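You operate a simulated robot arm through the tools that you are given. There is no shell and no other tool. Be economical: measure what you need, move in short steps, check, and stop when the job is done.

Carry out the task below with a simulated robot arm. There is one attempt and no reset: what you move stays moved.

TASK
Warm the plate on the plate warmer at 40 C, then scan it.
Fine: run to the green lamp, knob to OFF before you lift it; lid on the blue mat; scanner bar parked, scanner off, plate left in it.

The check looks at the end state, three seconds after you hand in, the way a careful person would. Anything else that was tipped, shoved, dropped, spilled or broken makes it a failure. A push-on lid holds only when it is set on centred and level and pressed home; a screw cap is set on level and turned clockwise until tight.

THE ROBOT
A 7-joint arm with a two-finger parallel gripper, fixed in place. Base frame: the origin is at the foot of the arm, x ahead of it, y to its left, z up; the work surface is at about z = 0.8. Units: m, degrees, N and s.
Its first joint turns from -149.0 to 149.0 degrees. Payload 3.43 kg.
The TCP is the grasp point between the finger pads, 0.03 m short of the fingertips. In the tool frame z runs along the fingers and y along their closing line. Largest opening 0.094 m; finger width 0.028, thickness 0.01; the body of the gripper, 0.05 by 0.096 m, starts 0.055 m behind the TCP.
Orientation is that of the tool frame in the base frame, as a unit quaternion [w, x, y, z]. With the fingers straight down and closing along the base's y, the tool's x points along the base's -x, its y along +y and its z along -z.

THE INTERFACE
- The arm moves only by the tool move_arm. Its argument "plan" is a list of rows, each a list of 3 entries, a list of its own where there are three numbers: the turn, a rotation vector about the tool's x, y, z in units of 180 degrees (1.0 is 180 degrees), then the shift along the tool's x, y, z in units of 250 mm (1.0 is 250 mm), then the finger opening in cm, from 0 to 9.4. In form: [[[wx, wy, wz], [x, y, z], claw], ...]. A call has 1 to 8 rows; each row is the pose to reach, as a shift and turn from the pose commanded when the call began, along the tool's axes at that moment. A call with a number of a shift or a turn outside -1 to 1 is refused whole. A row lasts 0.2 s, in which the tool goes at most 0.05 m and 8.6 degrees; a call with a longer step from one row to the next is refused whole, and so is a gripper value outside its range. A pose out of reach is approached as far as the arm can. The call stops where the force on the tool passes 40 N (or 10 N more than at its start, if that is more) or the arm is blocked; 0.2 s more then pass. Each finger travels about 0.045 m/s and halts on what it meets, pressing with about 35 N; the grip force reading is that of the motor and also rises with nothing between the fingers. The clock runs only during rows and for 0.2 s after the last one: add rows that repeat a pose to give the fingers time. It gives the time, the measured TCP pose, the force on the tool (base axes), the opening and the grip force at its end, in the units of the frame above (readings bear some noise), with the torque about the TCP (base axes, N m) and any sound that the robot's microphone picked up.
- Cameras (640 x 400 px; columns grow to the right, rows downward): "scene" is fixed at [0.0493, 0.5001, 1.5546]; the picture's right is [-0.96, -0.28, 0.00], its down [-0.11, 0.37, -0.92] and it looks along [0.26, -0.89, -0.39] (base axes); focal length 324 px, centre (320, 200). "wrist" rides on the gripper at [0.076, 0.014, -0.102] in the tool frame; the picture's right is [-0.18, 0.98, 0.00], its down [-0.75, -0.14, -0.64] and it looks along [-0.63, -0.12, 0.77] (tool axes); focal length 243 px, centre (320, 200). There is no depth. A picture from a camera that has moved, and an enlarged one, comes with that camera's place and axes in the base frame and with its lens.
- grab_frame(camera): a new picture of that camera. No time passes.
- inspect(camera, box): a new picture of the part [left, top, right, bottom] of that camera's present view, enlarged. No time passes.
- close_job(): hands the job in; it is judged then, once.

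Go step by step. Nothing tells you positions but the pictures and the camera data: compare them with the known pose of the tool, close in by small moves and look again before you grip or let go. The budget is 120 turns and 68 pictures, counting those below and the enlarged ones. Unless the task says otherwise, let go and move clear before handing in, and close with one line.

The tools are called after "Request:" by a JSON object that holds its "name" and its "arguments". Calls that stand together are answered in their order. move_arm: Moves the arm, as the interface text tells. Its arguments: {"type":"object","properties":{"plan":{"type":"array","items":{"type":"array"}}},"required":["plan"]} The other tools are called the same way: grab_frame (camera) takes a picture; inspect (camera, box) takes an enlarged picture of a part of a camera's view; close_job () hands the job in.

At the start:

```text
clock: 0.0
position: [0.4988, -0.8536, 1.1997]
tcp_rot: [0.0, 0.0, 1.0, 0.001]
force: [0.2, -0.9, -0.1]
ft_torque: [0.0, -0.02, -0.03]
finger_gap: 0.0939
grasp_force: 0.0
```

scene: 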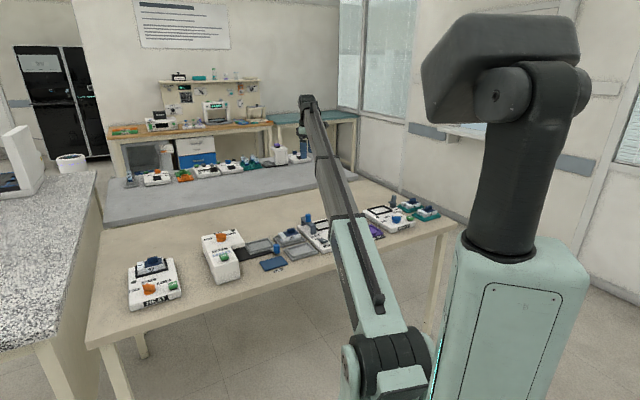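
wrist: 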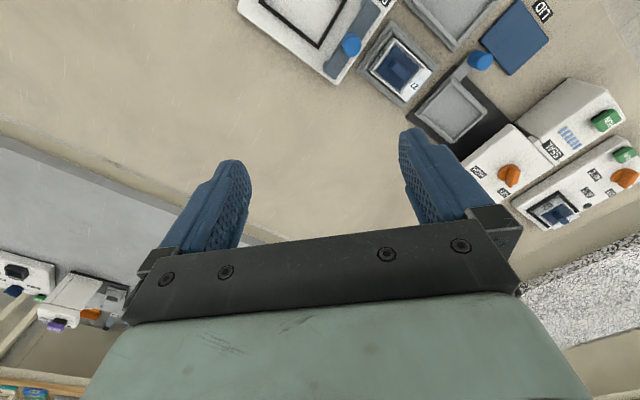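

I see a table with several devices; I need closer views to identify the plate warmer, scanner and blue mat.

Request:
{"name": "inspect", "arguments": {"camera": "scene", "box": [110, 180, 290, 320]}}

Request:
{"name": "inspect", "arguments": {"camera": "scene", "box": [250, 180, 450, 290]}}

Request:
{"name": "inspect", "arguments": {"camera": "wrist", "box": [320, 0, 640, 240]}}

```text
2.86 times, centred on (200, 250) of scene
camera zoom: at [0.0493, 0.5001, 1.5546], right [-0.96, -0.28, 0.0], down [-0.11, 0.37, -0.92], along [0.26, -0.89, -0.39], focal length 925 px, centre (663, 57)
```

zoom: 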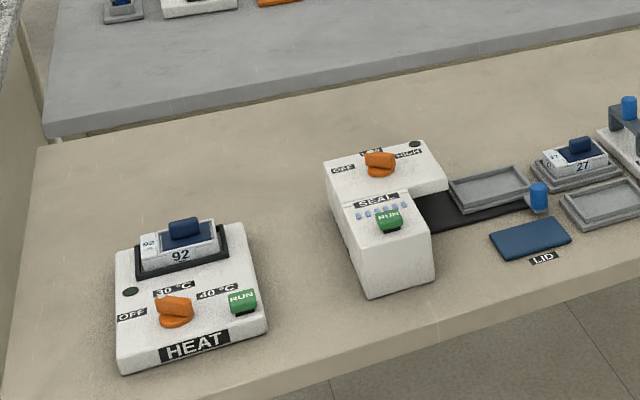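

```text
3.20 times, centred on (350, 235) of scene
camera zoom: at [0.0493, 0.5001, 1.5546], right [-0.96, -0.28, 0.0], down [-0.11, 0.37, -0.92], along [0.26, -0.89, -0.39], focal length 1036 px, centre (224, 88)
```

zoom: 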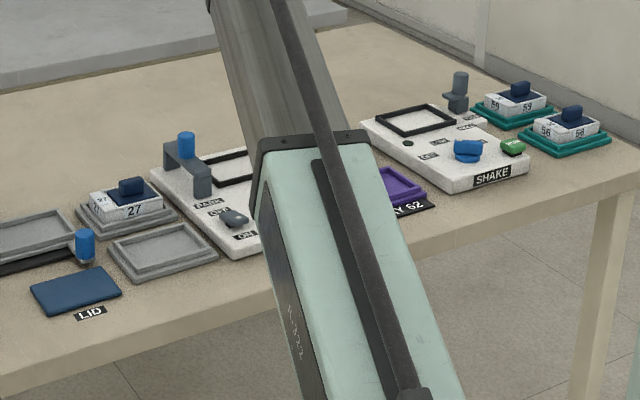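

```text
1.67 times, centred on (480, 120) of wrist
camera zoom: at [0.4223, -0.8387, 1.3031], right [0.18, 0.98, 0.0], down [0.75, -0.14, 0.64], along [0.63, -0.12, -0.77], focal length 404 px, centre (53, 333)
```

zoom: 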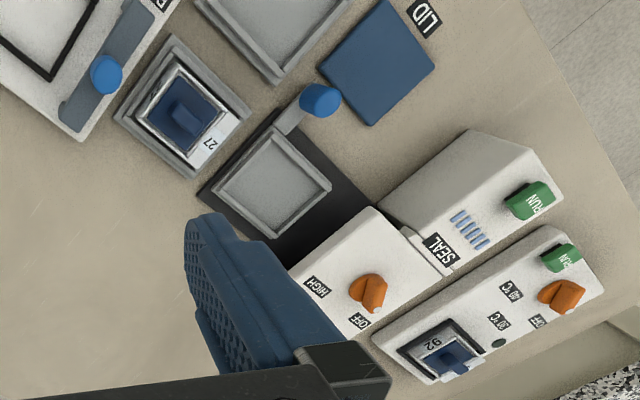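

The warmer (HEAT, plate 92) is around (0.86, -0.22), the LID mat around (0.55, -0.53), and the scanner near (0.44, -0.80), hidden by the arm. I'll move toward the warmer at height, which also uncovers the scanner.

Request:
{"name": "move_arm", "arguments": {"plan": [[[0, 0, 0], [-0.05, 0.166, 0], 9.4], [[0, 0, 0], [-0.1, 0.333, 0], 9.4], [[0, 0, 0], [-0.15, 0.5, 0], 9.4], [[0, 0, 0], [-0.2, 0.666, 0], 9.4], [[0, 0, 0], [-0.25, 0.833, 0], 9.4], [[0, 0, 0], [-0.3, 1, 0], 9.4]]}}

Request:
{"name": "move_arm", "arguments": {"plan": [[[0, 0, 0], [-0.03, 0.166, 0], 9.4], [[0, 0, 0], [-0.06, 0.333, 0], 9.4], [[0, 0, 0], [-0.09, 0.5, 0], 9.4], [[0, 0, 0], [-0.12, 0.666, 0], 9.4], [[0, 0, 0], [-0.15, 0.833, 0], 9.4], [[0, 0, 0], [-0.18, 1, 0], 9.4]]}}

Request:
{"name": "grab_frame", "arguments": {"camera": "scene"}}

Request:
{"name": "grab_frame", "arguments": {"camera": "wrist"}}

```text
clock: 1.4
position: [0.5759, -0.6078, 1.1903]
tcp_rot: [0.005, -0.001, 1.0, -0.005]
force: [0.0, -0.5, 0.4]
ft_torque: [0.03, 0.0, 0.04]
finger_gap: 0.094
grasp_force: 0.0
out of reach, approached as far as the arm can: row 5, 6
```

```text
clock: 2.5
position: [0.6225, -0.4325, 1.1564]
tcp_rot: [0.008, -0.01, 1.0, -0.008]
force: [-3.0, -10.6, 0.4]
ft_torque: [1.43, -0.44, 1.07]
finger_gap: 0.0939
grasp_force: 0.0
out of reach, approached as far as the arm can: row 1, 2, 3, 4, 5
stopped in row 5: the force on the tool passed its limit at 75 N (the readings are from after the stop); the commanded pose is now the measured one
```

```text
62 pictures are left
```

scene: 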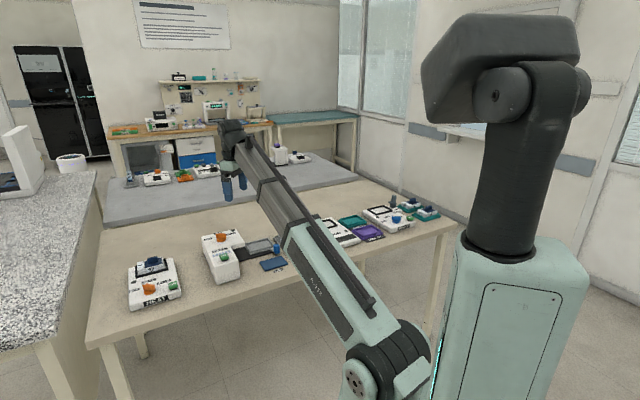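

```text
61 pictures are left
camera wrist: at [0.5451, -0.4177, 1.2573], right [0.17, 0.99, -0.02], down [0.74, -0.11, 0.66], along [0.65, -0.12, -0.75], focal length 243 px, centre (320, 200)
```

wrist: 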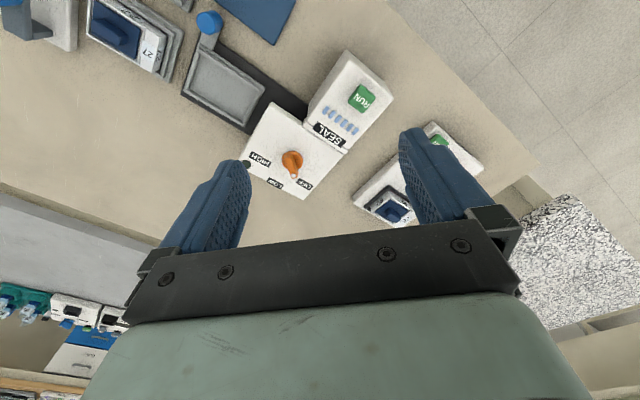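

The arm ran out of reach at this height, so I'll drop a little and carry on toward the warmer.

Request:
{"name": "move_arm", "arguments": {"plan": [[[0, 0, 0], [0, 0, 0.1], 9.4], [[0, 0, 0], [0, 0, 0.2], 9.4], [[0, 0, 0], [0, 0, 0.3], 9.4], [[0, 0, 0], [0, 0, 0.36], 9.4]]}}

Request:
{"name": "move_arm", "arguments": {"plan": [[[0, 0, 0], [0, 0.14, 0], 9.4], [[0, 0, 0], [0, 0.28, 0], 9.4], [[0, 0, 0], [0, 0.42, 0], 9.4], [[0, 0, 0], [0, 0.56, 0], 9.4], [[0, 0, 0], [0, 0.7, 0], 9.4]]}}

Request:
{"name": "grab_frame", "arguments": {"camera": "wrist"}}

```text
clock: 3.5
position: [0.6247, -0.4349, 1.0663]
tcp_rot: [0.008, -0.008, 1.0, -0.01]
force: [-0.1, 0.7, -0.1]
ft_torque: [-0.01, 0.03, -0.01]
finger_gap: 0.0941
grasp_force: 0.0
```

```text
clock: 4.7
position: [0.6234, -0.2598, 1.0639]
tcp_rot: [0.009, -0.008, 1.0, -0.009]
force: [0.4, -0.6, -0.4]
ft_torque: [0.0, -0.01, 0.02]
finger_gap: 0.094
grasp_force: 0.0
```

```text
60 pictures are left
camera wrist: at [0.5451, -0.245, 1.1636], right [0.17, 0.99, -0.01], down [0.74, -0.12, 0.66], along [0.65, -0.12, -0.75], focal length 243 px, centre (320, 200)
```

wrist: 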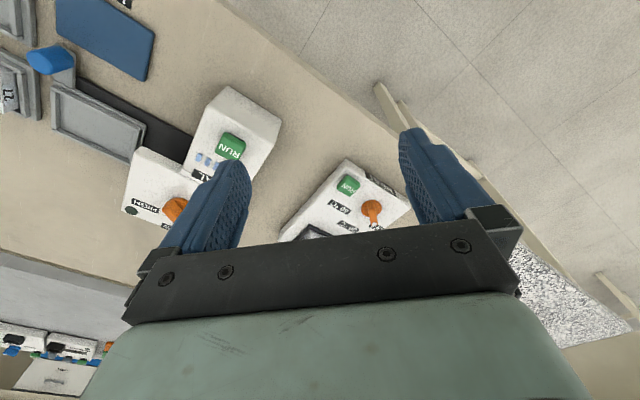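

The warmer's RUN button is about (0.79, -0.24, 0.85), the knob about (0.846, -0.205), the plate about (0.93, -0.30), with the device turned by about 37°. I'll rotate the tool to match it and move above for a good view.

Request:
{"name": "move_arm", "arguments": {"plan": [[[0, 0, 0.042], [-0.12, 0, 0], 9.4], [[0, 0, 0.084], [-0.24, 0, 0], 9.4], [[0, 0, 0.126], [-0.36, 0, 0], 9.4], [[0, 0, 0.168], [-0.48, 0, 0], 9.4], [[0, 0, 0.21], [-0.6, 0, 0], 9.4], [[0, 0, 0.252], [-0.72, 0, 0], 9.4], [[0, 0, 0.294], [-0.84, 0, 0], 9.4]]}}

Request:
{"name": "grab_frame", "arguments": {"camera": "wrist"}}

Request:
{"name": "grab_frame", "arguments": {"camera": "scene"}}

```text
clock: 6.3
position: [0.8323, -0.2572, 1.0675]
tcp_rot: [0.013, 0.439, 0.898, -0.004]
force: [-0.5, 1.2, 0.6]
ft_torque: [-0.02, 0.02, -0.03]
finger_gap: 0.0939
grasp_force: 0.0
```

```text
59 pictures are left
camera wrist: at [0.7956, -0.186, 1.1679], right [0.89, 0.46, 0.01], down [0.34, -0.67, 0.66], along [0.31, -0.58, -0.75], focal length 243 px, centre (320, 200)
```

wrist: 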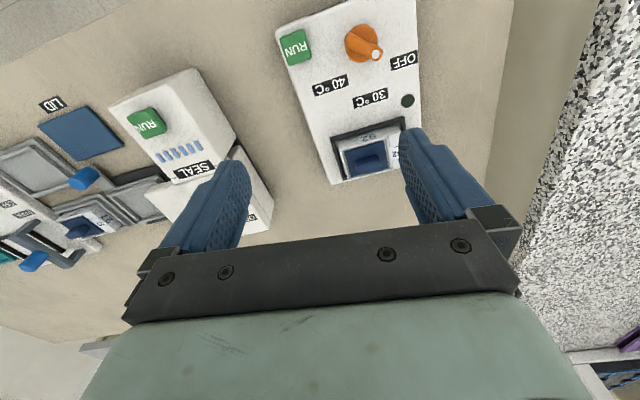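

```text
58 pictures are left
```

scene: 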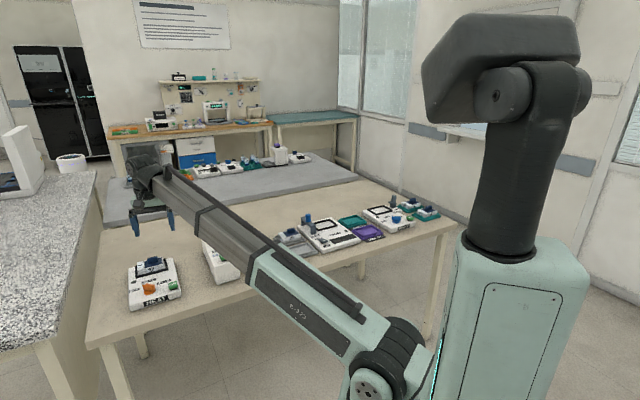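

The view over the warmer is good. I'll enlarge it, along with the scanner area that's now visible.

Request:
{"name": "inspect", "arguments": {"camera": "wrist", "box": [260, 0, 440, 200]}}

Request:
{"name": "inspect", "arguments": {"camera": "scene", "box": [265, 190, 385, 270]}}

```text
2.00 times, centred on (350, 100) of wrist
camera zoom: at [0.7956, -0.186, 1.1679], right [0.89, 0.46, 0.01], down [0.34, -0.67, 0.66], along [0.31, -0.58, -0.75], focal length 485 px, centre (260, 400)
```

zoom: 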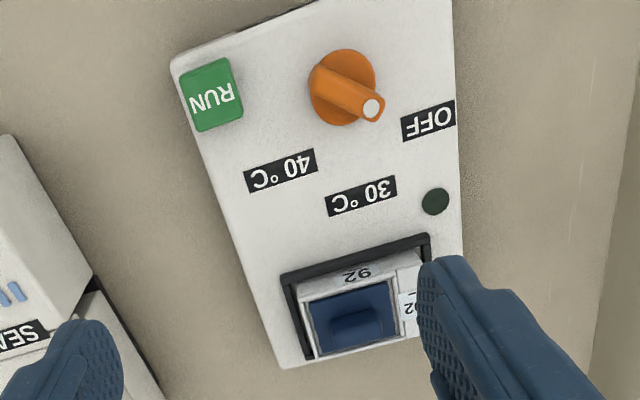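

```text
5.00 times, centred on (325, 230) of scene
camera zoom: at [0.0493, 0.5001, 1.5546], right [-0.96, -0.28, 0.0], down [-0.11, 0.37, -0.92], along [0.26, -0.89, -0.39], focal length 1618 px, centre (295, 50)
```

zoom: 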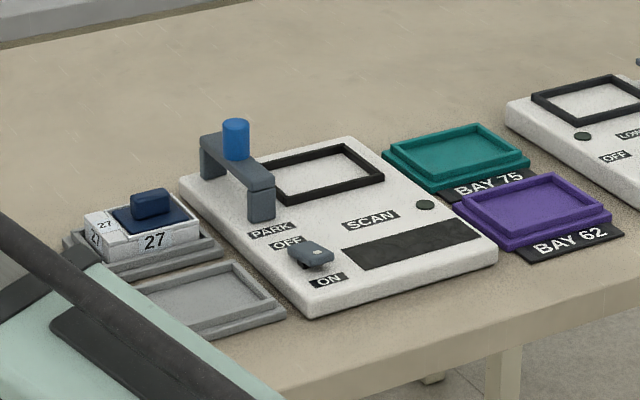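

The warmer's top is at z≈0.835 and the device is turned 45°. The knob is at about (0.860, -0.204), its bar lies roughly along +x (OFF), 40 °C is about 100° clockwise, and plate 92 is at about (0.94, -0.318). I'll go above the knob with the fingers across its bar.

Request:
{"name": "move_arm", "arguments": {"plan": [[[-0.0006, 0.0011, -0.045], [0.014, 0.031, 0.07], 6], [[-0.0012, 0.0022, -0.09], [0.028, 0.062, 0.14], 6], [[-0.0018, 0.0033, -0.135], [0.042, 0.094, 0.21], 6], [[-0.0024, 0.0044, -0.18], [0.056, 0.125, 0.28], 6], [[-0.003, 0.0055, -0.225], [0.07, 0.156, 0.35], 6], [[-0.0036, 0.0066, -0.27], [0.084, 0.187, 0.42], 6], [[-0.0043, 0.0079, -0.317], [0.098, 0.219, 0.5], 6]]}}

Request:
{"name": "grab_frame", "arguments": {"camera": "wrist"}}

Request:
{"name": "inspect", "arguments": {"camera": "scene", "box": [100, 230, 220, 320]}}

```text
clock: 7.9
position: [0.862, -0.2035, 0.9414]
tcp_rot: [0.001, -0.045, 0.999, 0.002]
force: [1.1, -0.5, 0.0]
ft_torque: [0.03, -0.01, 0.01]
finger_gap: 0.0599
grasp_force: 0.1
```

```text
55 pictures are left
camera wrist: at [0.785, -0.1968, 1.0441], right [0.09, 1.0, 0.0], down [0.76, -0.07, 0.64], along [0.64, -0.06, -0.77], focal length 243 px, centre (320, 200)
```

wrist: 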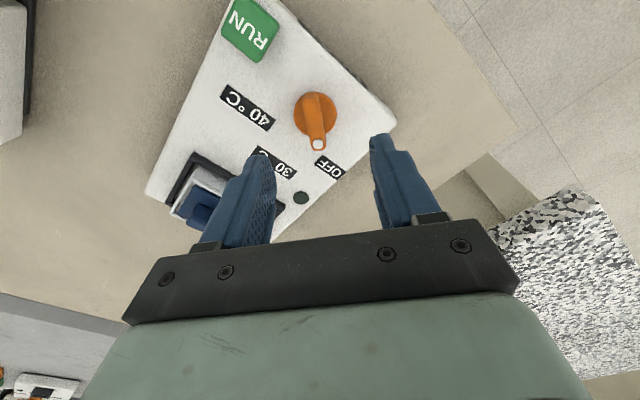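

```text
4.44 times, centred on (160, 275) of scene
camera zoom: at [0.0493, 0.5001, 1.5546], right [-0.96, -0.28, 0.0], down [-0.11, 0.37, -0.92], along [0.26, -0.89, -0.39], focal length 1439 px, centre (1031, -133)
```

zoom: 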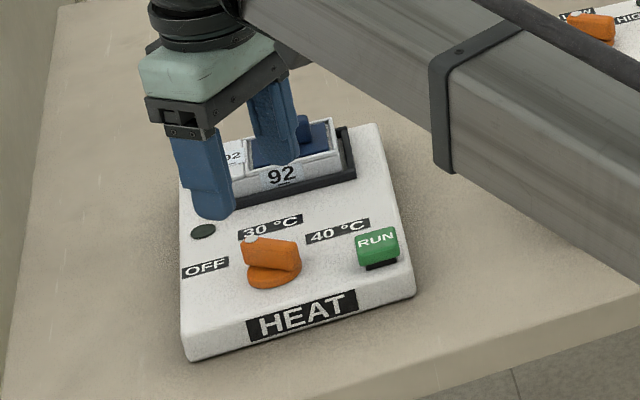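

The bar lies along x at about y=-0.207, centred under the fingers. I'll descend around it.

Request:
{"name": "move_arm", "arguments": {"plan": [[[0, 0, 0.006], [0.01, -0.006, 0.1], 5], [[0, 0, 0.012], [0.021, -0.012, 0.18], 5], [[0, 0, 0.015], [0.021, -0.012, 0.25], 5]]}}

Request:
{"name": "grab_frame", "arguments": {"camera": "wrist"}}

Request:
{"name": "inspect", "arguments": {"camera": "scene", "box": [100, 230, 220, 320]}}

```text
clock: 8.7
position: [0.8557, -0.2081, 0.8775]
tcp_rot: [0.001, -0.021, 1.0, 0.002]
force: [0.0, 0.7, 0.1]
ft_torque: [-0.02, -0.01, 0.0]
finger_gap: 0.05
grasp_force: 0.1
```

```text
53 pictures are left
camera wrist: at [0.7808, -0.197, 0.9812], right [0.14, 0.99, 0.0], down [0.76, -0.11, 0.64], along [0.64, -0.09, -0.77], focal length 243 px, centre (320, 200)
```

wrist: 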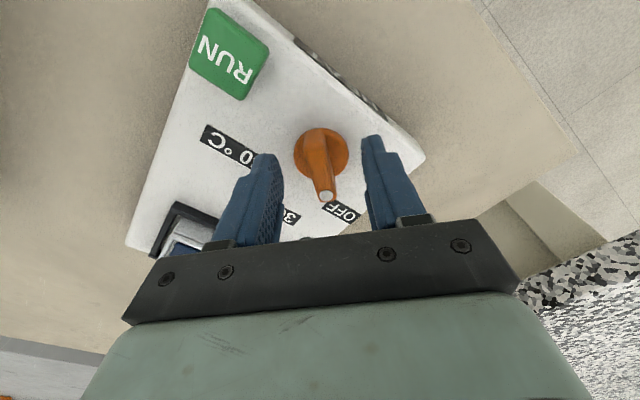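

```text
4.44 times, centred on (160, 275) of scene
camera zoom: at [0.0493, 0.5001, 1.5546], right [-0.96, -0.28, 0.0], down [-0.11, 0.37, -0.92], along [0.26, -0.89, -0.39], focal length 1439 px, centre (1031, -133)
```

zoom: 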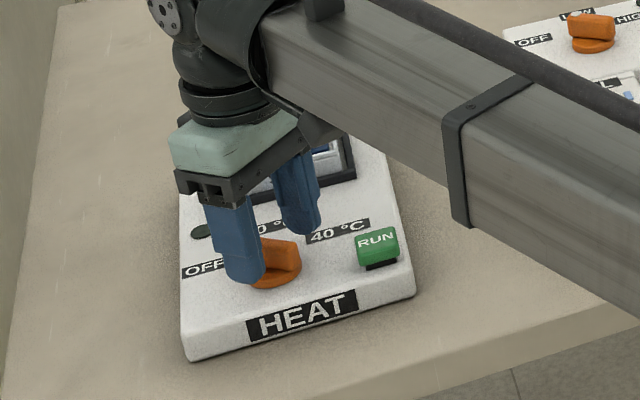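

The fingers straddle the bar squarely, so I'll close on it.

Request:
{"name": "move_arm", "arguments": {"plan": [[[0, 0, 0], [0, 0, 0], 3], [[0, 0, 0], [0, 0, 0], 1], [[0, 0, 0], [0, 0, 0], 0.5], [[0, 0, 0], [0, 0, 0], 0.5]]}}

```text
clock: 9.7
position: [0.8573, -0.2075, 0.8789]
tcp_rot: [0.001, -0.02, 1.0, 0.001]
force: [-1.4, -3.9, -0.8]
ft_torque: [-0.23, 0.08, 0.02]
finger_gap: 0.0129
grasp_force: 44.0
```

I have the bar gripped at 13 mm. Now I'll turn it clockwise toward 40 °C, the first part.

Request:
{"name": "move_arm", "arguments": {"plan": [[[0, 0, 0.045], [0, 0, 0], 0.5], [[0, 0, 0.09], [0, 0, 0], 0.5], [[0, 0, 0.135], [0, 0, 0], 0.5], [[0, 0, 0.18], [0, 0, 0], 0.5], [[0, 0, 0.225], [0, 0, 0], 0.5], [[0, 0, 0.27], [0, 0, 0], 0.5]]}}

Request:
{"name": "inspect", "arguments": {"camera": "scene", "box": [100, 230, 220, 320]}}

```text
clock: 11.2
position: [0.8599, -0.2036, 0.8793]
tcp_rot: [0.001, 0.391, 0.921, 0.007]
force: [3.3, 7.1, -6.5]
ft_torque: [-0.71, -0.16, 0.07]
finger_gap: 0.0129
grasp_force: 45.0
stopped in row 6: the force on the tool passed its limit at 41 N (the readings are from after the stop); the commanded pose is now the measured one
```

```text
4.44 times, centred on (160, 275) of scene
camera zoom: at [0.0493, 0.5001, 1.5546], right [-0.96, -0.28, 0.0], down [-0.11, 0.37, -0.92], along [0.26, -0.89, -0.39], focal length 1439 px, centre (1031, -133)
```

zoom: 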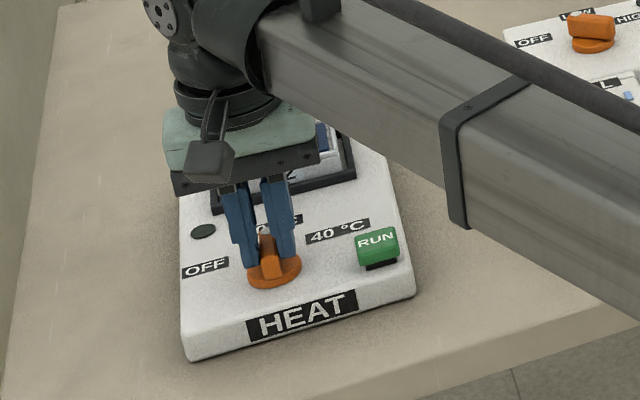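

It stopped at 48° because my TCP is slightly off the knob axis (axis ≈ (0.863, -0.208)). I'll continue with a small arc correction.

Request:
{"name": "move_arm", "arguments": {"plan": [[[0, 0, 0.046], [-0.001, 0.0035, 0], 0.5], [[0, 0, 0.092], [-0.003, 0.007, 0], 0.5], [[0, 0, 0.138], [-0.005, 0.01, 0], 0.5], [[0, 0, 0.184], [-0.007, 0.012, 0], 0.5], [[0, 0, 0.23], [-0.009, 0.014, 0], 0.5], [[0, 0, 0.276], [-0.012, 0.0157, 0], 0.5]]}}

Request:
{"name": "grab_frame", "arguments": {"camera": "wrist"}}

Request:
{"name": "inspect", "arguments": {"camera": "scene", "box": [100, 230, 220, 320]}}

```text
clock: 12.7
position: [0.8649, -0.2012, 0.878]
tcp_rot: [-0.004, 0.742, 0.671, 0.007]
force: [5.8, 26.1, -12.7]
ft_torque: [-0.36, 0.26, 0.72]
finger_gap: 0.0129
grasp_force: 44.7
```

```text
50 pictures are left
camera wrist: at [0.886, -0.1291, 0.9826], right [0.96, -0.28, 0.0], down [-0.22, -0.75, 0.63], along [-0.18, -0.6, -0.78], focal length 243 px, centre (320, 200)
```

wrist: 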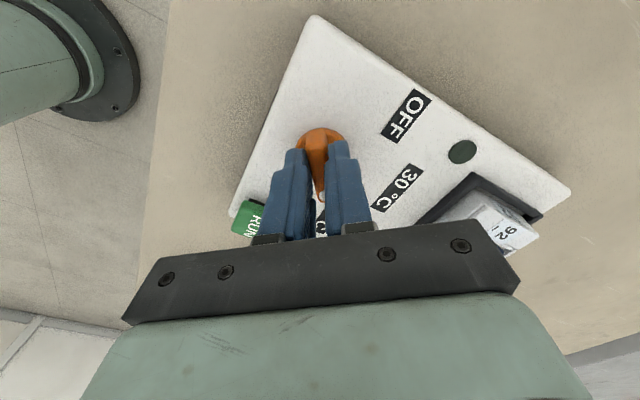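

```text
4.44 times, centred on (160, 275) of scene
camera zoom: at [0.0493, 0.5001, 1.5546], right [-0.96, -0.28, 0.0], down [-0.11, 0.37, -0.92], along [0.26, -0.89, -0.39], focal length 1439 px, centre (1031, -133)
```

zoom: 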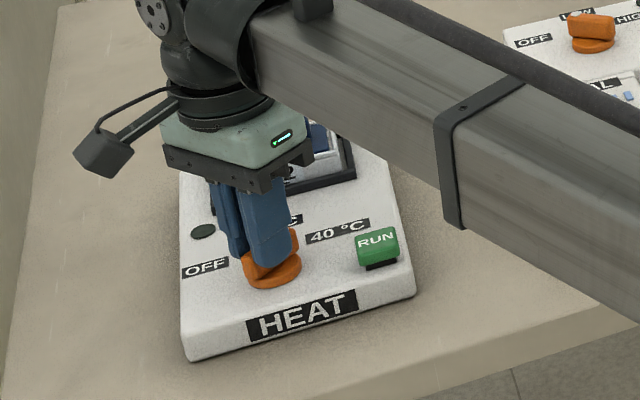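

The tool has turned about 98°. I'll release and lift to check where the pointer sits.

Request:
{"name": "move_arm", "arguments": {"plan": [[[0, 0, 0], [0, 0, 0], 2], [[0, 0, 0], [0, 0, 0], 4], [[0, 0, 0], [0, 0, -0.1], 5], [[0, 0, 0], [0, 0, -0.25], 5], [[0, 0, 0], [0, 0, -0.4], 5]]}}

Request:
{"name": "grab_frame", "arguments": {"camera": "wrist"}}

Request:
{"name": "inspect", "arguments": {"camera": "scene", "box": [100, 230, 220, 320]}}

```text
clock: 13.8
position: [0.8639, -0.2049, 0.9803]
tcp_rot: [-0.002, 0.741, 0.671, 0.005]
force: [-0.6, -0.4, 0.1]
ft_torque: [-0.02, -0.01, 0.02]
finger_gap: 0.0499
grasp_force: 0.1
```

```text
48 pictures are left
camera wrist: at [0.885, -0.1313, 1.0832], right [0.96, -0.28, 0.0], down [-0.22, -0.74, 0.63], along [-0.18, -0.61, -0.77], focal length 243 px, centre (320, 200)
```

wrist: 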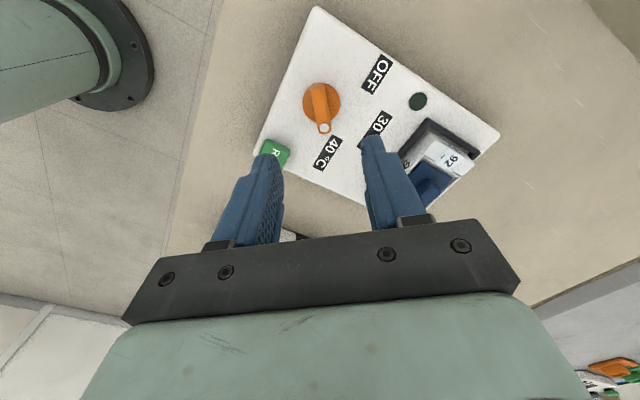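

```text
4.44 times, centred on (160, 275) of scene
camera zoom: at [0.0493, 0.5001, 1.5546], right [-0.96, -0.28, 0.0], down [-0.11, 0.37, -0.92], along [0.26, -0.89, -0.39], focal length 1439 px, centre (1031, -133)
```

zoom: 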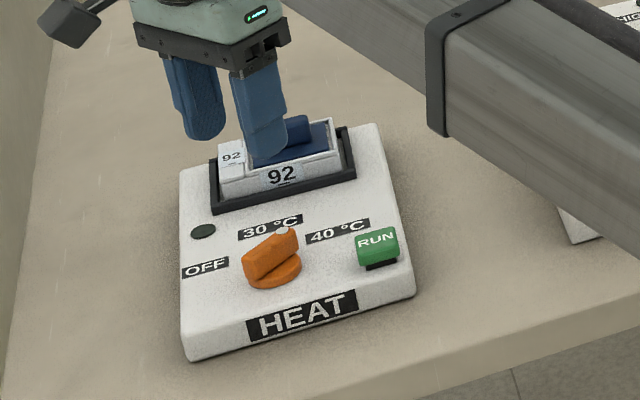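

The pointer is at 40 °C and the knob centre is about (0.866, -0.203). Next I'll close the fingers and go above RUN at about (0.800, -0.240).

Request:
{"name": "move_arm", "arguments": {"plan": [[[0, 0, 0], [-0.08, -0.12, 0], 2], [[0, 0, 0], [-0.165, -0.245, 0], 0], [[0, 0, 0], [-0.165, -0.245, 0.16], 0], [[0, 0, 0], [-0.165, -0.245, 0.3], 0]]}}

Request:
{"name": "grab_frame", "arguments": {"camera": "wrist"}}

Request:
{"name": "inspect", "arguments": {"camera": "scene", "box": [100, 230, 220, 320]}}

```text
clock: 14.8
position: [0.8006, -0.2362, 0.9047]
tcp_rot: [-0.002, 0.741, 0.671, 0.006]
force: [-0.2, -0.3, -0.8]
ft_torque: [-0.04, 0.01, 0.03]
finger_gap: 0.0004
grasp_force: 32.7
```

```text
46 pictures are left
camera wrist: at [0.8209, -0.1635, 1.0076], right [0.96, -0.28, 0.0], down [-0.22, -0.74, 0.63], along [-0.18, -0.61, -0.77], focal length 243 px, centre (320, 200)
```

wrist: 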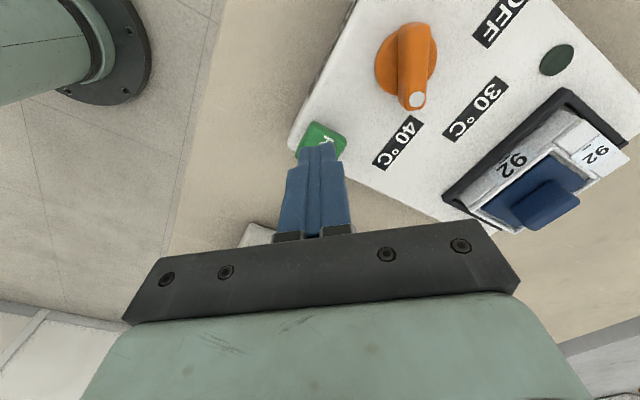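

```text
4.44 times, centred on (160, 275) of scene
camera zoom: at [0.0493, 0.5001, 1.5546], right [-0.96, -0.28, 0.0], down [-0.11, 0.37, -0.92], along [0.26, -0.89, -0.39], focal length 1439 px, centre (1031, -133)
```

zoom: 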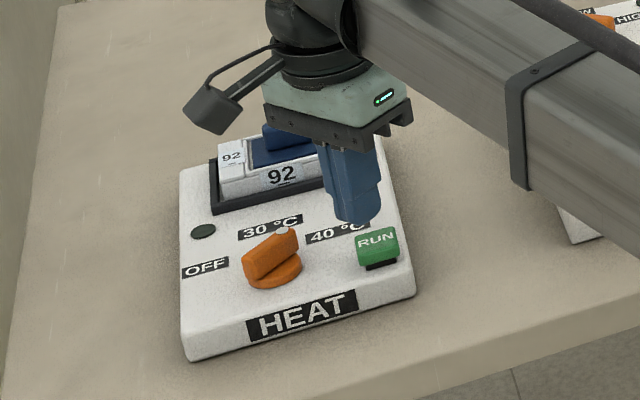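

The fingertips are above RUN, so I'll press it gently.

Request:
{"name": "move_arm", "arguments": {"plan": [[[0, 0, 0], [0, 0, 0.06], 0], [[0, 0, 0], [0, 0, 0.085], 0], [[0, 0, 0], [0, 0, 0.1], 0], [[0, 0, 0], [0, 0, 0.115], 0]]}}

Request:
{"name": "inspect", "arguments": {"camera": "scene", "box": [100, 230, 220, 320]}}

```text
clock: 15.8
position: [0.8, -0.2374, 0.8751]
tcp_rot: [-0.002, 0.742, 0.671, 0.005]
force: [0.4, 0.5, 1.8]
ft_torque: [-0.02, 0.02, -0.01]
finger_gap: 0.0
grasp_force: 32.9
```

```text
4.44 times, centred on (160, 275) of scene
camera zoom: at [0.0493, 0.5001, 1.5546], right [-0.96, -0.28, 0.0], down [-0.11, 0.37, -0.92], along [0.26, -0.89, -0.39], focal length 1439 px, centre (1031, -133)
```

zoom: 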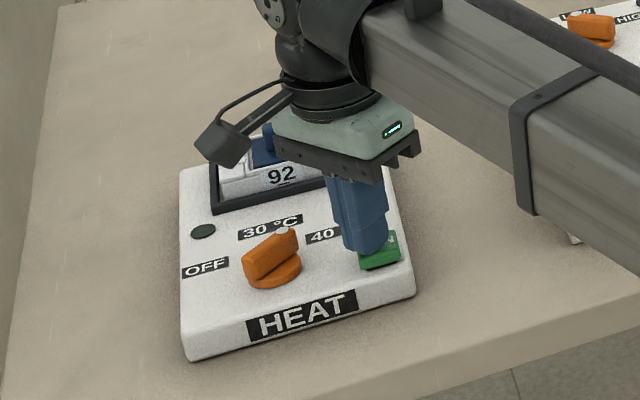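

I'm just in contact with the button. I'll push a little further.

Request:
{"name": "move_arm", "arguments": {"plan": [[[0, 0, 0], [0, 0, 0.01], 0], [[0, 0, 0], [0, 0, 0.02], 0], [[0, 0, 0], [0, 0, 0.03], 0]]}}

Request:
{"name": "inspect", "arguments": {"camera": "scene", "box": [100, 230, 220, 320]}}

```text
clock: 16.8
position: [0.7991, -0.2377, 0.8717]
tcp_rot: [0.001, 0.742, 0.671, 0.008]
force: [-3.5, 1.3, 41.8]
ft_torque: [-0.2, 0.16, -0.05]
finger_gap: 0.0
grasp_force: 32.7
heard: click
stopped in row 3: the force on the tool passed its limit at 41 N (the readings are from after the stop); the commanded pose is now the measured one
```

```text
4.44 times, centred on (160, 275) of scene
camera zoom: at [0.0493, 0.5001, 1.5546], right [-0.96, -0.28, 0.0], down [-0.11, 0.37, -0.92], along [0.26, -0.89, -0.39], focal length 1439 px, centre (1031, -133)
```

zoom: 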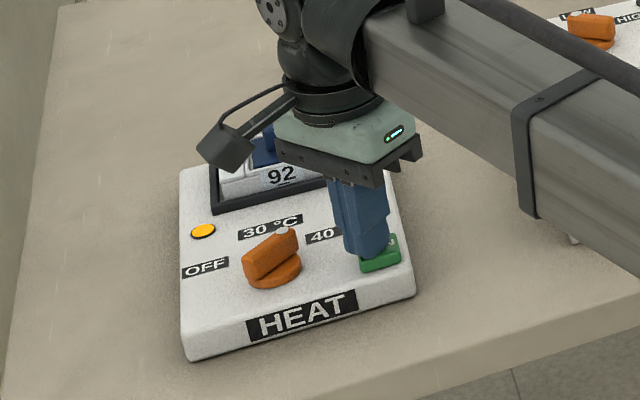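

I heard a click and the lamp is amber, so it's running. I'll lift and return above the knob while it warms.

Request:
{"name": "move_arm", "arguments": {"plan": [[[0, 0, 0], [0, 0, -0.1], 0], [[0, 0, 0], [0, 0, -0.25], 0], [[0, 0, 0], [0, 0, -0.4], 2], [[0, 0, 0], [0.075, 0.125, -0.4], 4], [[0, 0, 0], [0.153, 0.25, -0.4], 5], [[0, 0, 0], [0.153, 0.25, -0.4], 5], [[0, 0, 0], [0.153, 0.25, -0.4], 5], [[0, 0, 0], [0.153, 0.25, -0.4], 5]]}}

Request:
{"name": "grab_frame", "arguments": {"camera": "wrist"}}

```text
clock: 18.6
position: [0.8655, -0.2081, 0.9679]
tcp_rot: [-0.001, 0.741, 0.671, 0.007]
force: [-0.1, 0.4, -0.2]
ft_torque: [0.0, 0.02, -0.01]
finger_gap: 0.05
grasp_force: 0.1
```

```text
42 pictures are left
camera wrist: at [0.8866, -0.135, 1.0721], right [0.96, -0.28, 0.01], down [-0.22, -0.74, 0.63], along [-0.17, -0.61, -0.78], focal length 243 px, centre (320, 200)
```

wrist: 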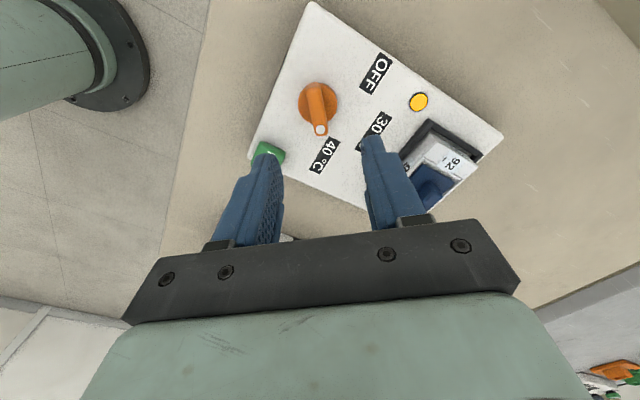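

It's still amber. I'll descend around the knob, without gripping, while it runs.

Request:
{"name": "move_arm", "arguments": {"plan": [[[0, 0, 0.005], [0.012, 0, 0.12], 5], [[0, 0, 0.01], [0.012, 0, 0.24], 5], [[0, 0, 0.01], [0.012, 0, 0.35], 5], [[0, 0, 0.01], [0.012, 0, 0.35], 5], [[0, 0, 0.01], [0.012, 0, 0.35], 5], [[0, 0, 0.01], [0.012, 0, 0.35], 5], [[0, 0, 0.01], [0.012, 0, 0.35], 5], [[0, 0, 0.01], [0.012, 0, 0.35], 5]]}}

Request:
{"name": "move_arm", "arguments": {"plan": [[[0, 0, 0], [0, 0, 0], 5], [[0, 0, 0], [0, 0, 0], 5], [[0, 0, 0], [0, 0, 0], 5], [[0, 0, 0], [0, 0, 0], 5], [[0, 0, 0], [0, 0, 0], 5], [[0, 0, 0], [0, 0, 0], 5], [[0, 0, 0], [0, 0, 0], 5], [[0, 0, 0], [0, 0, 0], 5]]}}

Request:
{"name": "move_arm", "arguments": {"plan": [[[0, 0, 0], [0, 0, 0], 5], [[0, 0, 0], [0, 0, 0], 5], [[0, 0, 0], [0, 0, 0], 5], [[0, 0, 0], [0, 0, 0], 5], [[0, 0, 0], [0, 0, 0], 5], [[0, 0, 0], [0, 0, 0], 5], [[0, 0, 0], [0, 0, 0], 5], [[0, 0, 0], [0, 0, 0], 5]]}}

Request:
{"name": "grab_frame", "arguments": {"camera": "wrist"}}

```text
clock: 20.4
position: [0.8669, -0.2042, 0.8813]
tcp_rot: [-0.001, 0.752, 0.659, 0.007]
force: [0.0, 0.6, -0.6]
ft_torque: [0.03, 0.01, 0.02]
finger_gap: 0.0498
grasp_force: 0.2
```

```text
clock: 22.2
position: [0.8665, -0.2039, 0.8808]
tcp_rot: [-0.001, 0.751, 0.66, 0.007]
force: [0.1, -0.2, -0.3]
ft_torque: [0.0, -0.01, 0.0]
finger_gap: 0.0502
grasp_force: 0.0
```

```text
clock: 24.0
position: [0.867, -0.2048, 0.8824]
tcp_rot: [-0.002, 0.752, 0.659, 0.007]
force: [-0.3, 0.9, 0.0]
ft_torque: [0.03, -0.05, -0.01]
finger_gap: 0.0499
grasp_force: 0.2
```

```text
41 pictures are left
camera wrist: at [0.8901, -0.132, 0.9847], right [0.95, -0.31, 0.01], down [-0.24, -0.74, 0.63], along [-0.19, -0.6, -0.78], focal length 243 px, centre (320, 200)
```

wrist: 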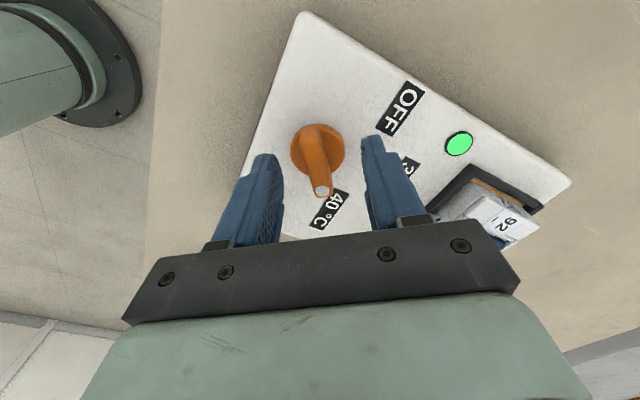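

The lamp is green. I'll centre slightly and grip the knob to turn it back to OFF.

Request:
{"name": "move_arm", "arguments": {"plan": [[[0, 0, 0], [0, -0.012, 0], 4], [[0, 0, 0], [0, -0.012, 0], 2], [[0, 0, 0], [0, -0.012, 0], 0.5], [[0, 0, 0], [0, -0.012, 0], 0.5], [[0, 0, 0], [0, -0.012, 0], 0.5]]}}

```text
clock: 25.2
position: [0.8637, -0.2052, 0.8813]
tcp_rot: [-0.001, 0.751, 0.66, 0.008]
force: [6.7, -3.1, 1.3]
ft_torque: [0.06, 0.05, 1.05]
finger_gap: 0.0135
grasp_force: 44.8
```

The grip is good. I'll turn it counter-clockwise toward OFF.

Request:
{"name": "move_arm", "arguments": {"plan": [[[0, 0, -0.045], [0, 0, 0], 0.5], [[0, 0, -0.09], [0, 0, 0], 0.5], [[0, 0, -0.135], [0, 0, 0], 0.5], [[0, 0, -0.18], [0, 0, 0], 0.5], [[0, 0, -0.225], [0, 0, 0], 0.5], [[0, 0, -0.27], [0, 0, 0], 0.5], [[0, 0, -0.315], [0, 0, 0], 0.5]]}}

```text
clock: 26.8
position: [0.8611, -0.2062, 0.883]
tcp_rot: [0.0, 0.348, 0.938, 0.005]
force: [-22.8, -21.7, -18.1]
ft_torque: [0.2, 1.53, -0.16]
finger_gap: 0.0126
grasp_force: 44.8
```

Some side load has built up. I'll relieve it slightly and finish the turn.

Request:
{"name": "move_arm", "arguments": {"plan": [[[0, 0, 0], [0.001, -0.011, 0.008], 0.5], [[0, 0, -0.045], [0.001, -0.011, 0.008], 0.5], [[0, 0, -0.09], [0.001, -0.012, 0.008], 0.5], [[0, 0, -0.135], [0.002, -0.013, 0.008], 0.5], [[0, 0, -0.18], [0.003, -0.014, 0.008], 0.5], [[0, 0, -0.22], [0.004, -0.015, 0.008], 0.5], [[0, 0, -0.25], [0.005, -0.015, 0.008], 0.5]]}}

Request:
{"name": "inspect", "arguments": {"camera": "scene", "box": [100, 230, 220, 320]}}

```text
clock: 28.4
position: [0.8609, -0.2088, 0.8821]
tcp_rot: [0.006, -0.038, 0.999, 0.001]
force: [-6.3, -29.2, 23.8]
ft_torque: [-0.8, 0.65, -0.13]
finger_gap: 0.0129
grasp_force: 45.0
```

```text
4.44 times, centred on (160, 275) of scene
camera zoom: at [0.0493, 0.5001, 1.5546], right [-0.96, -0.28, 0.0], down [-0.11, 0.37, -0.92], along [0.26, -0.89, -0.39], focal length 1439 px, centre (1031, -133)
```

zoom: 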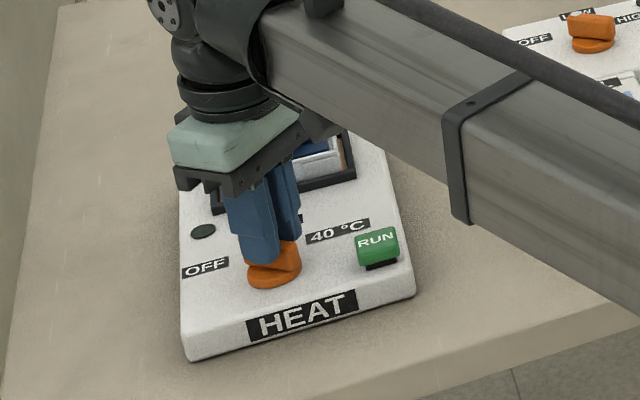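

The lamp has gone dark with the knob back at OFF. I'll release, lift, and go over the plate lid turned to grip its handle.

Request:
{"name": "move_arm", "arguments": {"plan": [[[0, 0, 0], [0, 0, 0], 2], [[0, 0, 0], [0, 0, 0], 4], [[0, 0, 0], [0, 0, -0.12], 5], [[0, 0, 0], [0, 0, -0.28], 5], [[0, 0, 0], [0, 0, -0.44], 6]]}}

Request:
{"name": "move_arm", "arguments": {"plan": [[[0, 0, -0.045], [-0.045, -0.08, 0], 7], [[0, 0, -0.09], [-0.09, -0.16, 0], 7], [[0, 0, -0.135], [-0.135, -0.24, 0], 7], [[0, 0, -0.18], [-0.18, -0.32, 0], 7], [[0, 0, -0.2256], [-0.226, -0.395, 0], 7]]}}

Request:
{"name": "grab_frame", "arguments": {"camera": "wrist"}}

Request:
{"name": "inspect", "arguments": {"camera": "scene", "box": [100, 230, 220, 320]}}

```text
clock: 29.6
position: [0.858, -0.2053, 0.9912]
tcp_rot: [0.004, -0.037, 0.999, 0.005]
force: [-0.6, -1.6, -0.3]
ft_torque: [-0.04, 0.03, 0.03]
finger_gap: 0.0601
grasp_force: 0.1
```

```text
clock: 30.8
position: [0.9228, -0.3016, 0.9886]
tcp_rot: [0.006, -0.382, 0.924, 0.003]
force: [-0.4, 0.2, 0.5]
ft_torque: [0.05, 0.02, 0.02]
finger_gap: 0.07
grasp_force: 0.0
```

```text
39 pictures are left
camera wrist: at [0.8578, -0.346, 1.0904], right [-0.56, 0.83, 0.0], down [0.63, 0.43, 0.65], along [0.54, 0.37, -0.76], focal length 243 px, centre (320, 200)
```

wrist: 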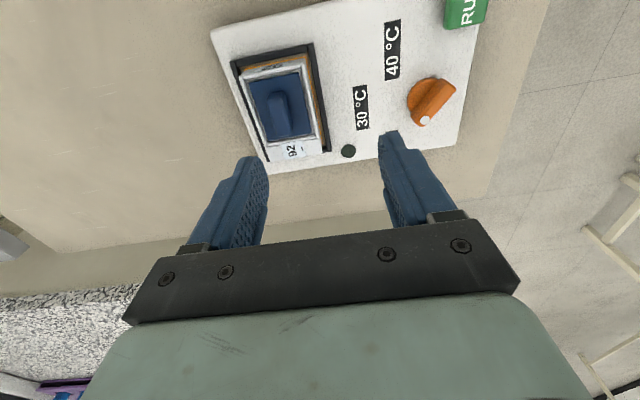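

```text
4.44 times, centred on (160, 275) of scene
camera zoom: at [0.0493, 0.5001, 1.5546], right [-0.96, -0.28, 0.0], down [-0.11, 0.37, -0.92], along [0.26, -0.89, -0.39], focal length 1439 px, centre (1031, -133)
```

zoom: 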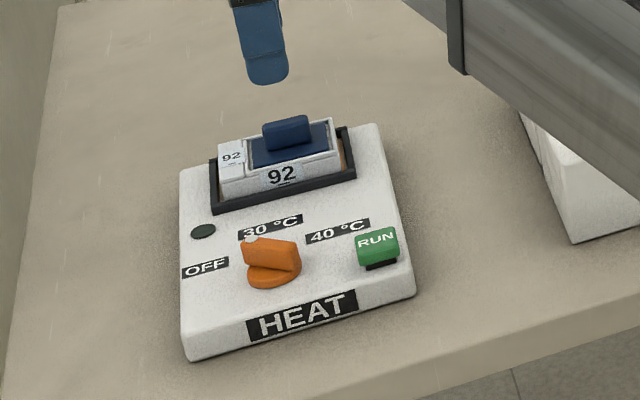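

The knob is confirmed at OFF. The lid handle is at about (0.942, -0.327, 0.875), right at the edge of reach, so I'll try to get over it.

Request:
{"name": "move_arm", "arguments": {"plan": [[[0, 0, 0], [0.01, -0.064, 0.05], 5], [[0, 0, 0], [0.021, -0.128, 0.12], 5], [[0, 0, 0], [0.021, -0.128, 0.18], 5]]}}

Request:
{"name": "grab_frame", "arguments": {"camera": "wrist"}}

```text
clock: 31.6
position: [0.942, -0.3279, 0.9445]
tcp_rot: [0.006, -0.381, 0.924, 0.003]
force: [0.4, -0.8, 0.2]
ft_torque: [0.01, -0.03, 0.0]
finger_gap: 0.0497
grasp_force: 0.1
```

```text
37 pictures are left
camera wrist: at [0.8769, -0.3725, 1.046], right [-0.56, 0.83, 0.0], down [0.63, 0.42, 0.65], along [0.54, 0.37, -0.76], focal length 243 px, centre (320, 200)
```

wrist: 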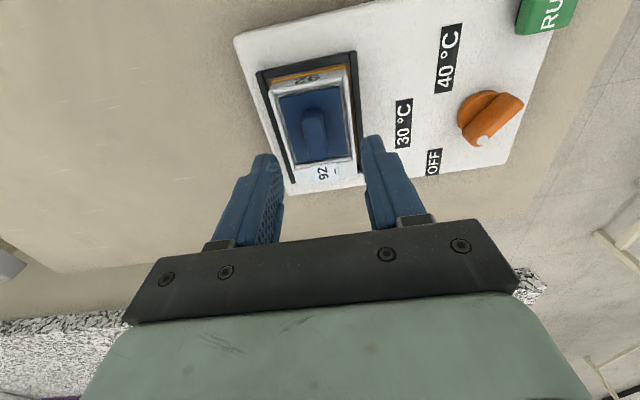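

I reached it. I'll enlarge to check centring on the handle.

Request:
{"name": "inspect", "arguments": {"camera": "wrist", "box": [230, 30, 410, 210]}}

```text
2.22 times, centred on (320, 120) of wrist
camera zoom: at [0.8769, -0.3725, 1.046], right [-0.56, 0.83, 0.0], down [0.63, 0.42, 0.65], along [0.54, 0.37, -0.76], focal length 539 px, centre (320, 378)
```

zoom: 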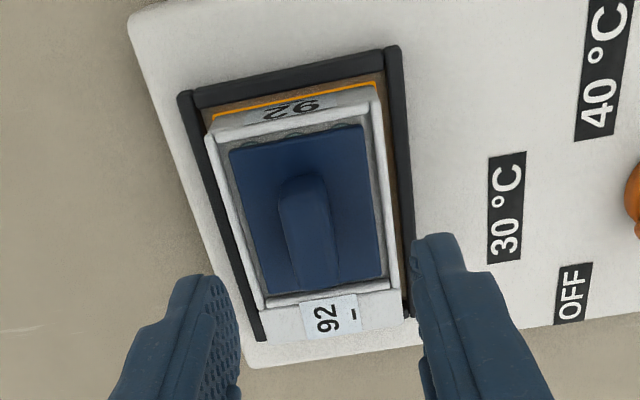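

The lid is centred at about (0.946, -0.329), with the handle top around z≈0.88. I'll descend astride the handle with a smaller opening.

Request:
{"name": "move_arm", "arguments": {"plan": [[[0, 0, 0], [-0.008, -0.014, 0.07], 4], [[0, 0, 0], [-0.008, -0.014, 0.13], 4], [[0, 0, 0], [-0.008, -0.014, 0.18], 4]]}}

Request:
{"name": "inspect", "arguments": {"camera": "wrist", "box": [220, 50, 420, 250]}}

Request:
{"name": "inspect", "arguments": {"camera": "scene", "box": [100, 230, 220, 320]}}

```text
clock: 32.4
position: [0.9468, -0.3275, 0.8995]
tcp_rot: [0.006, -0.381, 0.924, 0.003]
force: [-0.1, 0.6, 0.0]
ft_torque: [-0.01, 0.01, -0.02]
finger_gap: 0.0398
grasp_force: 0.0
```

```text
2.00 times, centred on (320, 150) of wrist
camera zoom: at [0.8821, -0.3723, 1.0008], right [-0.56, 0.83, 0.0], down [0.63, 0.42, 0.65], along [0.54, 0.37, -0.76], focal length 485 px, centre (320, 300)
```

zoom: 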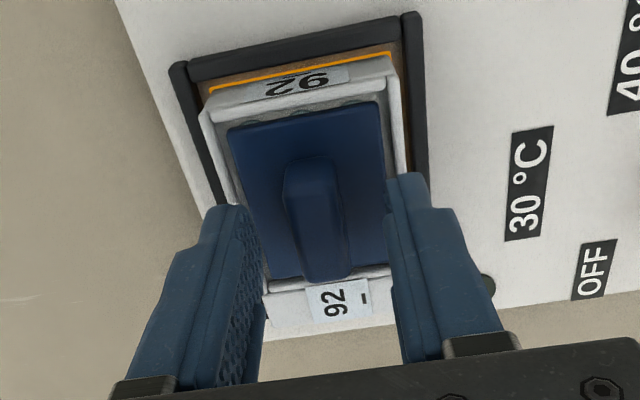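

```text
4.44 times, centred on (160, 275) of scene
camera zoom: at [0.0493, 0.5001, 1.5546], right [-0.96, -0.28, 0.0], down [-0.11, 0.37, -0.92], along [0.26, -0.89, -0.39], focal length 1439 px, centre (1031, -133)
```

zoom: 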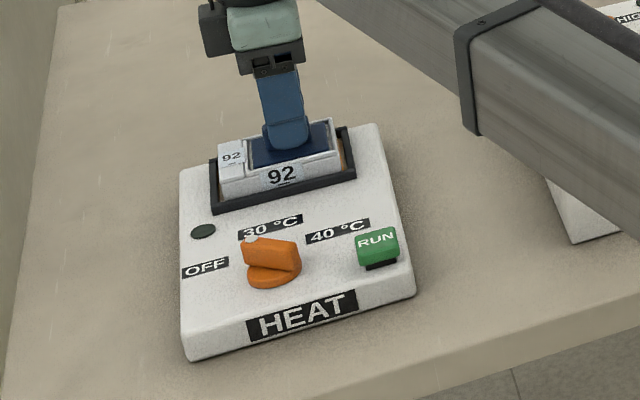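

It's nearly centred. I'll shift 3 mm, go down 3 mm, and close on the handle.

Request:
{"name": "move_arm", "arguments": {"plan": [[[0, 0, 0], [0, -0.01, 0.012], 4], [[0, 0, 0], [0, -0.01, 0.012], 2.5], [[0, 0, 0], [0, -0.01, 0.012], 1], [[0, 0, 0], [0, -0.01, 0.012], 0.5], [[0, 0, 0], [0, -0.01, 0.012], 0.5]]}}

```text
clock: 33.6
position: [0.9478, -0.3296, 0.8961]
tcp_rot: [0.006, -0.381, 0.925, 0.003]
force: [0.2, 0.0, -0.4]
ft_torque: [0.0, -0.02, 0.02]
finger_gap: 0.0146
grasp_force: 35.0
```

I have the handle with no side load. I'll lift slowly.

Request:
{"name": "move_arm", "arguments": {"plan": [[[0, 0, 0], [0, 0, -0.02], 0.5], [[0, 0, 0], [0, 0, -0.05], 0.5], [[0, 0, 0], [0, 0, -0.1], 0.5], [[0, 0, 0], [0, 0, -0.2], 0.5], [[0, 0, 0], [0, 0, -0.35], 0.5]]}}

Request:
{"name": "inspect", "arguments": {"camera": "scene", "box": [100, 200, 310, 320]}}

```text
clock: 34.8
position: [0.9472, -0.3296, 0.9838]
tcp_rot: [0.007, -0.381, 0.924, 0.004]
force: [-0.3, 0.1, -1.1]
ft_torque: [-0.01, 0.0, 0.0]
finger_gap: 0.0144
grasp_force: 35.2
```

```text
3.05 times, centred on (205, 260) of scene
camera zoom: at [0.0493, 0.5001, 1.5546], right [-0.96, -0.28, 0.0], down [-0.11, 0.37, -0.92], along [0.26, -0.89, -0.39], focal length 986 px, centre (670, 17)
```

zoom: 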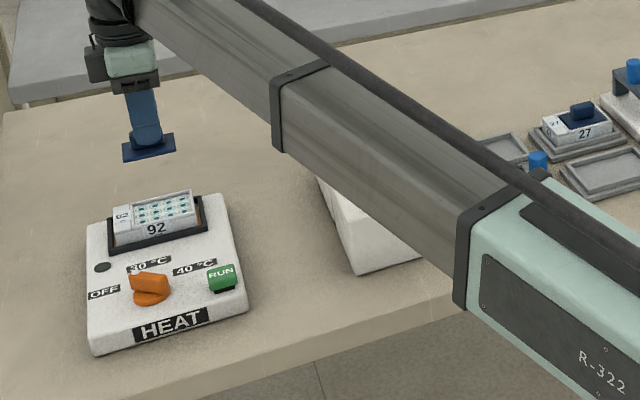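

The lid is off and held level. I'll carry it, raised, over to the blue LID mat at about (0.543, -0.524), which has the same 45° orientation.

Request:
{"name": "move_arm", "arguments": {"plan": [[[0, 0, 0], [0.03, 0.01, -0.15], 0.5], [[0, 0, 0], [0.16, 0.055, -0.22], 0.5], [[0, 0, 0], [0.32, 0.11, -0.22], 0.5], [[0, 0, 0], [0.48, 0.167, -0.22], 0.5], [[0, 0, 0], [0.64, 0.223, -0.22], 0.5], [[0, 0, 0], [0.75, 0.262, -0.22], 0.5], [[0, 0, 0], [0.847, 0.296, -0.22], 0.5]]}}

Request:
{"name": "move_arm", "arguments": {"plan": [[[0, 0, 0], [0.13, 0.046, 0], 0.5], [[0, 0, 0], [0.28, 0.098, 0], 0.5], [[0, 0, 0], [0.42, 0.147, 0], 0.5], [[0, 0, 0], [0.56, 0.196, 0], 0.5], [[0, 0, 0], [0.7, 0.245, 0], 0.5], [[0, 0, 0], [0.78, 0.27, 0], 0.5]]}}

Request:
{"name": "grab_frame", "arguments": {"camera": "wrist"}}

Request:
{"name": "grab_frame", "arguments": {"camera": "scene"}}

```text
clock: 36.4
position: [0.7446, -0.4266, 1.0366]
tcp_rot: [0.007, -0.381, 0.924, 0.004]
force: [-0.5, 0.3, 0.5]
ft_torque: [-0.03, -0.03, 0.0]
finger_gap: 0.0148
grasp_force: 34.5
```

```text
clock: 37.8
position: [0.557, -0.5175, 1.0344]
tcp_rot: [0.007, -0.382, 0.924, 0.003]
force: [-0.1, -0.7, -0.1]
ft_torque: [0.03, 0.01, -0.02]
finger_gap: 0.0146
grasp_force: 34.6
```

```text
32 pictures are left
camera wrist: at [0.4931, -0.5627, 1.1363], right [-0.56, 0.83, 0.0], down [0.63, 0.42, 0.65], along [0.54, 0.37, -0.76], focal length 243 px, centre (320, 200)
```

wrist: 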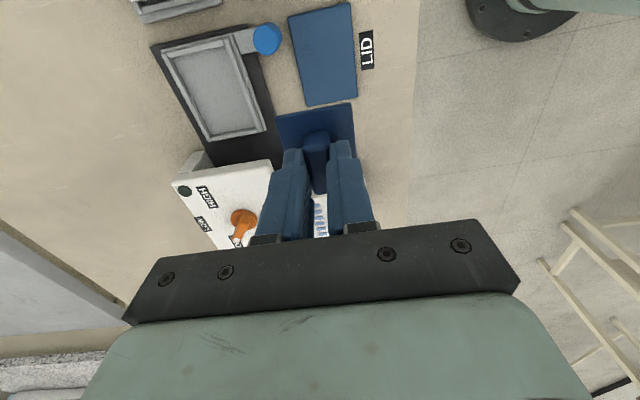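

```text
31 pictures are left
```

scene: 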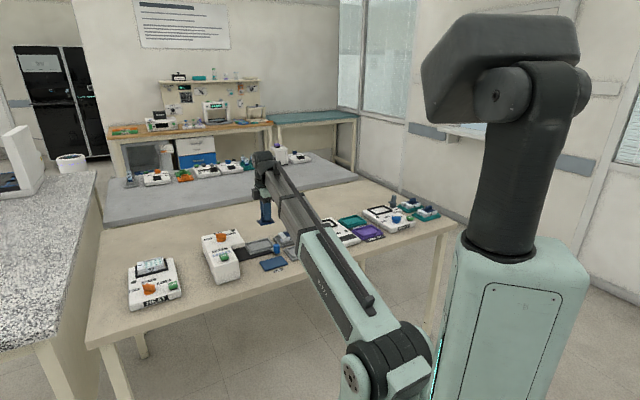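

The mat centre is about (0.542, -0.519). I'll align and descend most of the way.

Request:
{"name": "move_arm", "arguments": {"plan": [[[0, 0, 0], [0.047, 0.038, 0.05], 0.5], [[0, 0, 0], [0.047, 0.038, 0.23], 0.5], [[0, 0, 0], [0.047, 0.038, 0.41], 0.5], [[0, 0, 0], [0.047, 0.038, 0.58], 0.5], [[0, 0, 0], [0.047, 0.038, 0.68], 0.5]]}}

Request:
{"name": "grab_frame", "arguments": {"camera": "wrist"}}

Request:
{"name": "inspect", "arguments": {"camera": "scene", "box": [220, 210, 320, 280]}}

```text
clock: 39.0
position: [0.5448, -0.5165, 0.8625]
tcp_rot: [0.007, -0.381, 0.925, 0.003]
force: [0.1, -0.6, -0.3]
ft_torque: [0.0, -0.02, 0.01]
finger_gap: 0.0149
grasp_force: 34.9
```

```text
30 pictures are left
camera wrist: at [0.4802, -0.562, 0.9634], right [-0.56, 0.83, 0.0], down [0.63, 0.42, 0.65], along [0.54, 0.37, -0.76], focal length 243 px, centre (320, 200)
```

wrist: 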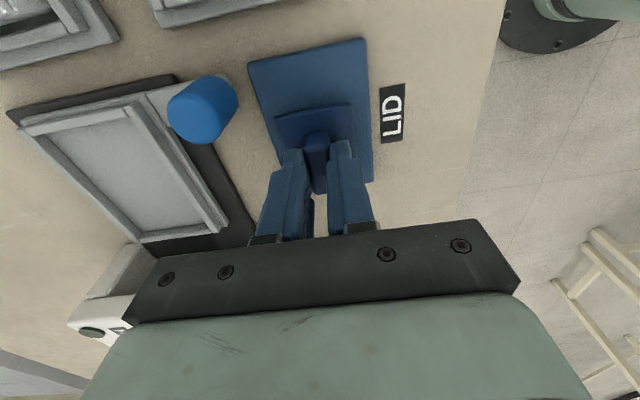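

```text
5.71 times, centred on (270, 245) of scene
camera zoom: at [0.0493, 0.5001, 1.5546], right [-0.96, -0.28, 0.0], down [-0.11, 0.37, -0.92], along [0.26, -0.89, -0.39], focal length 1850 px, centre (606, -57)
```

zoom: 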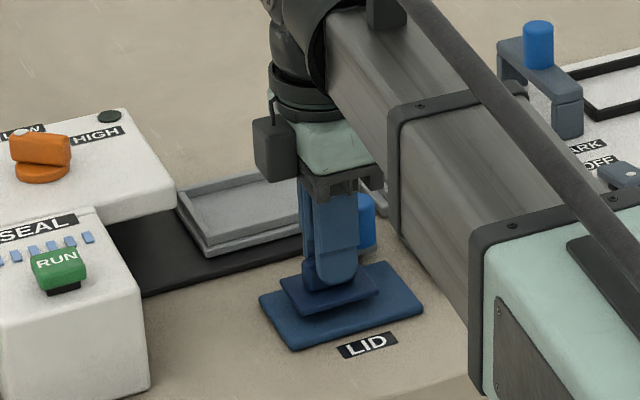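

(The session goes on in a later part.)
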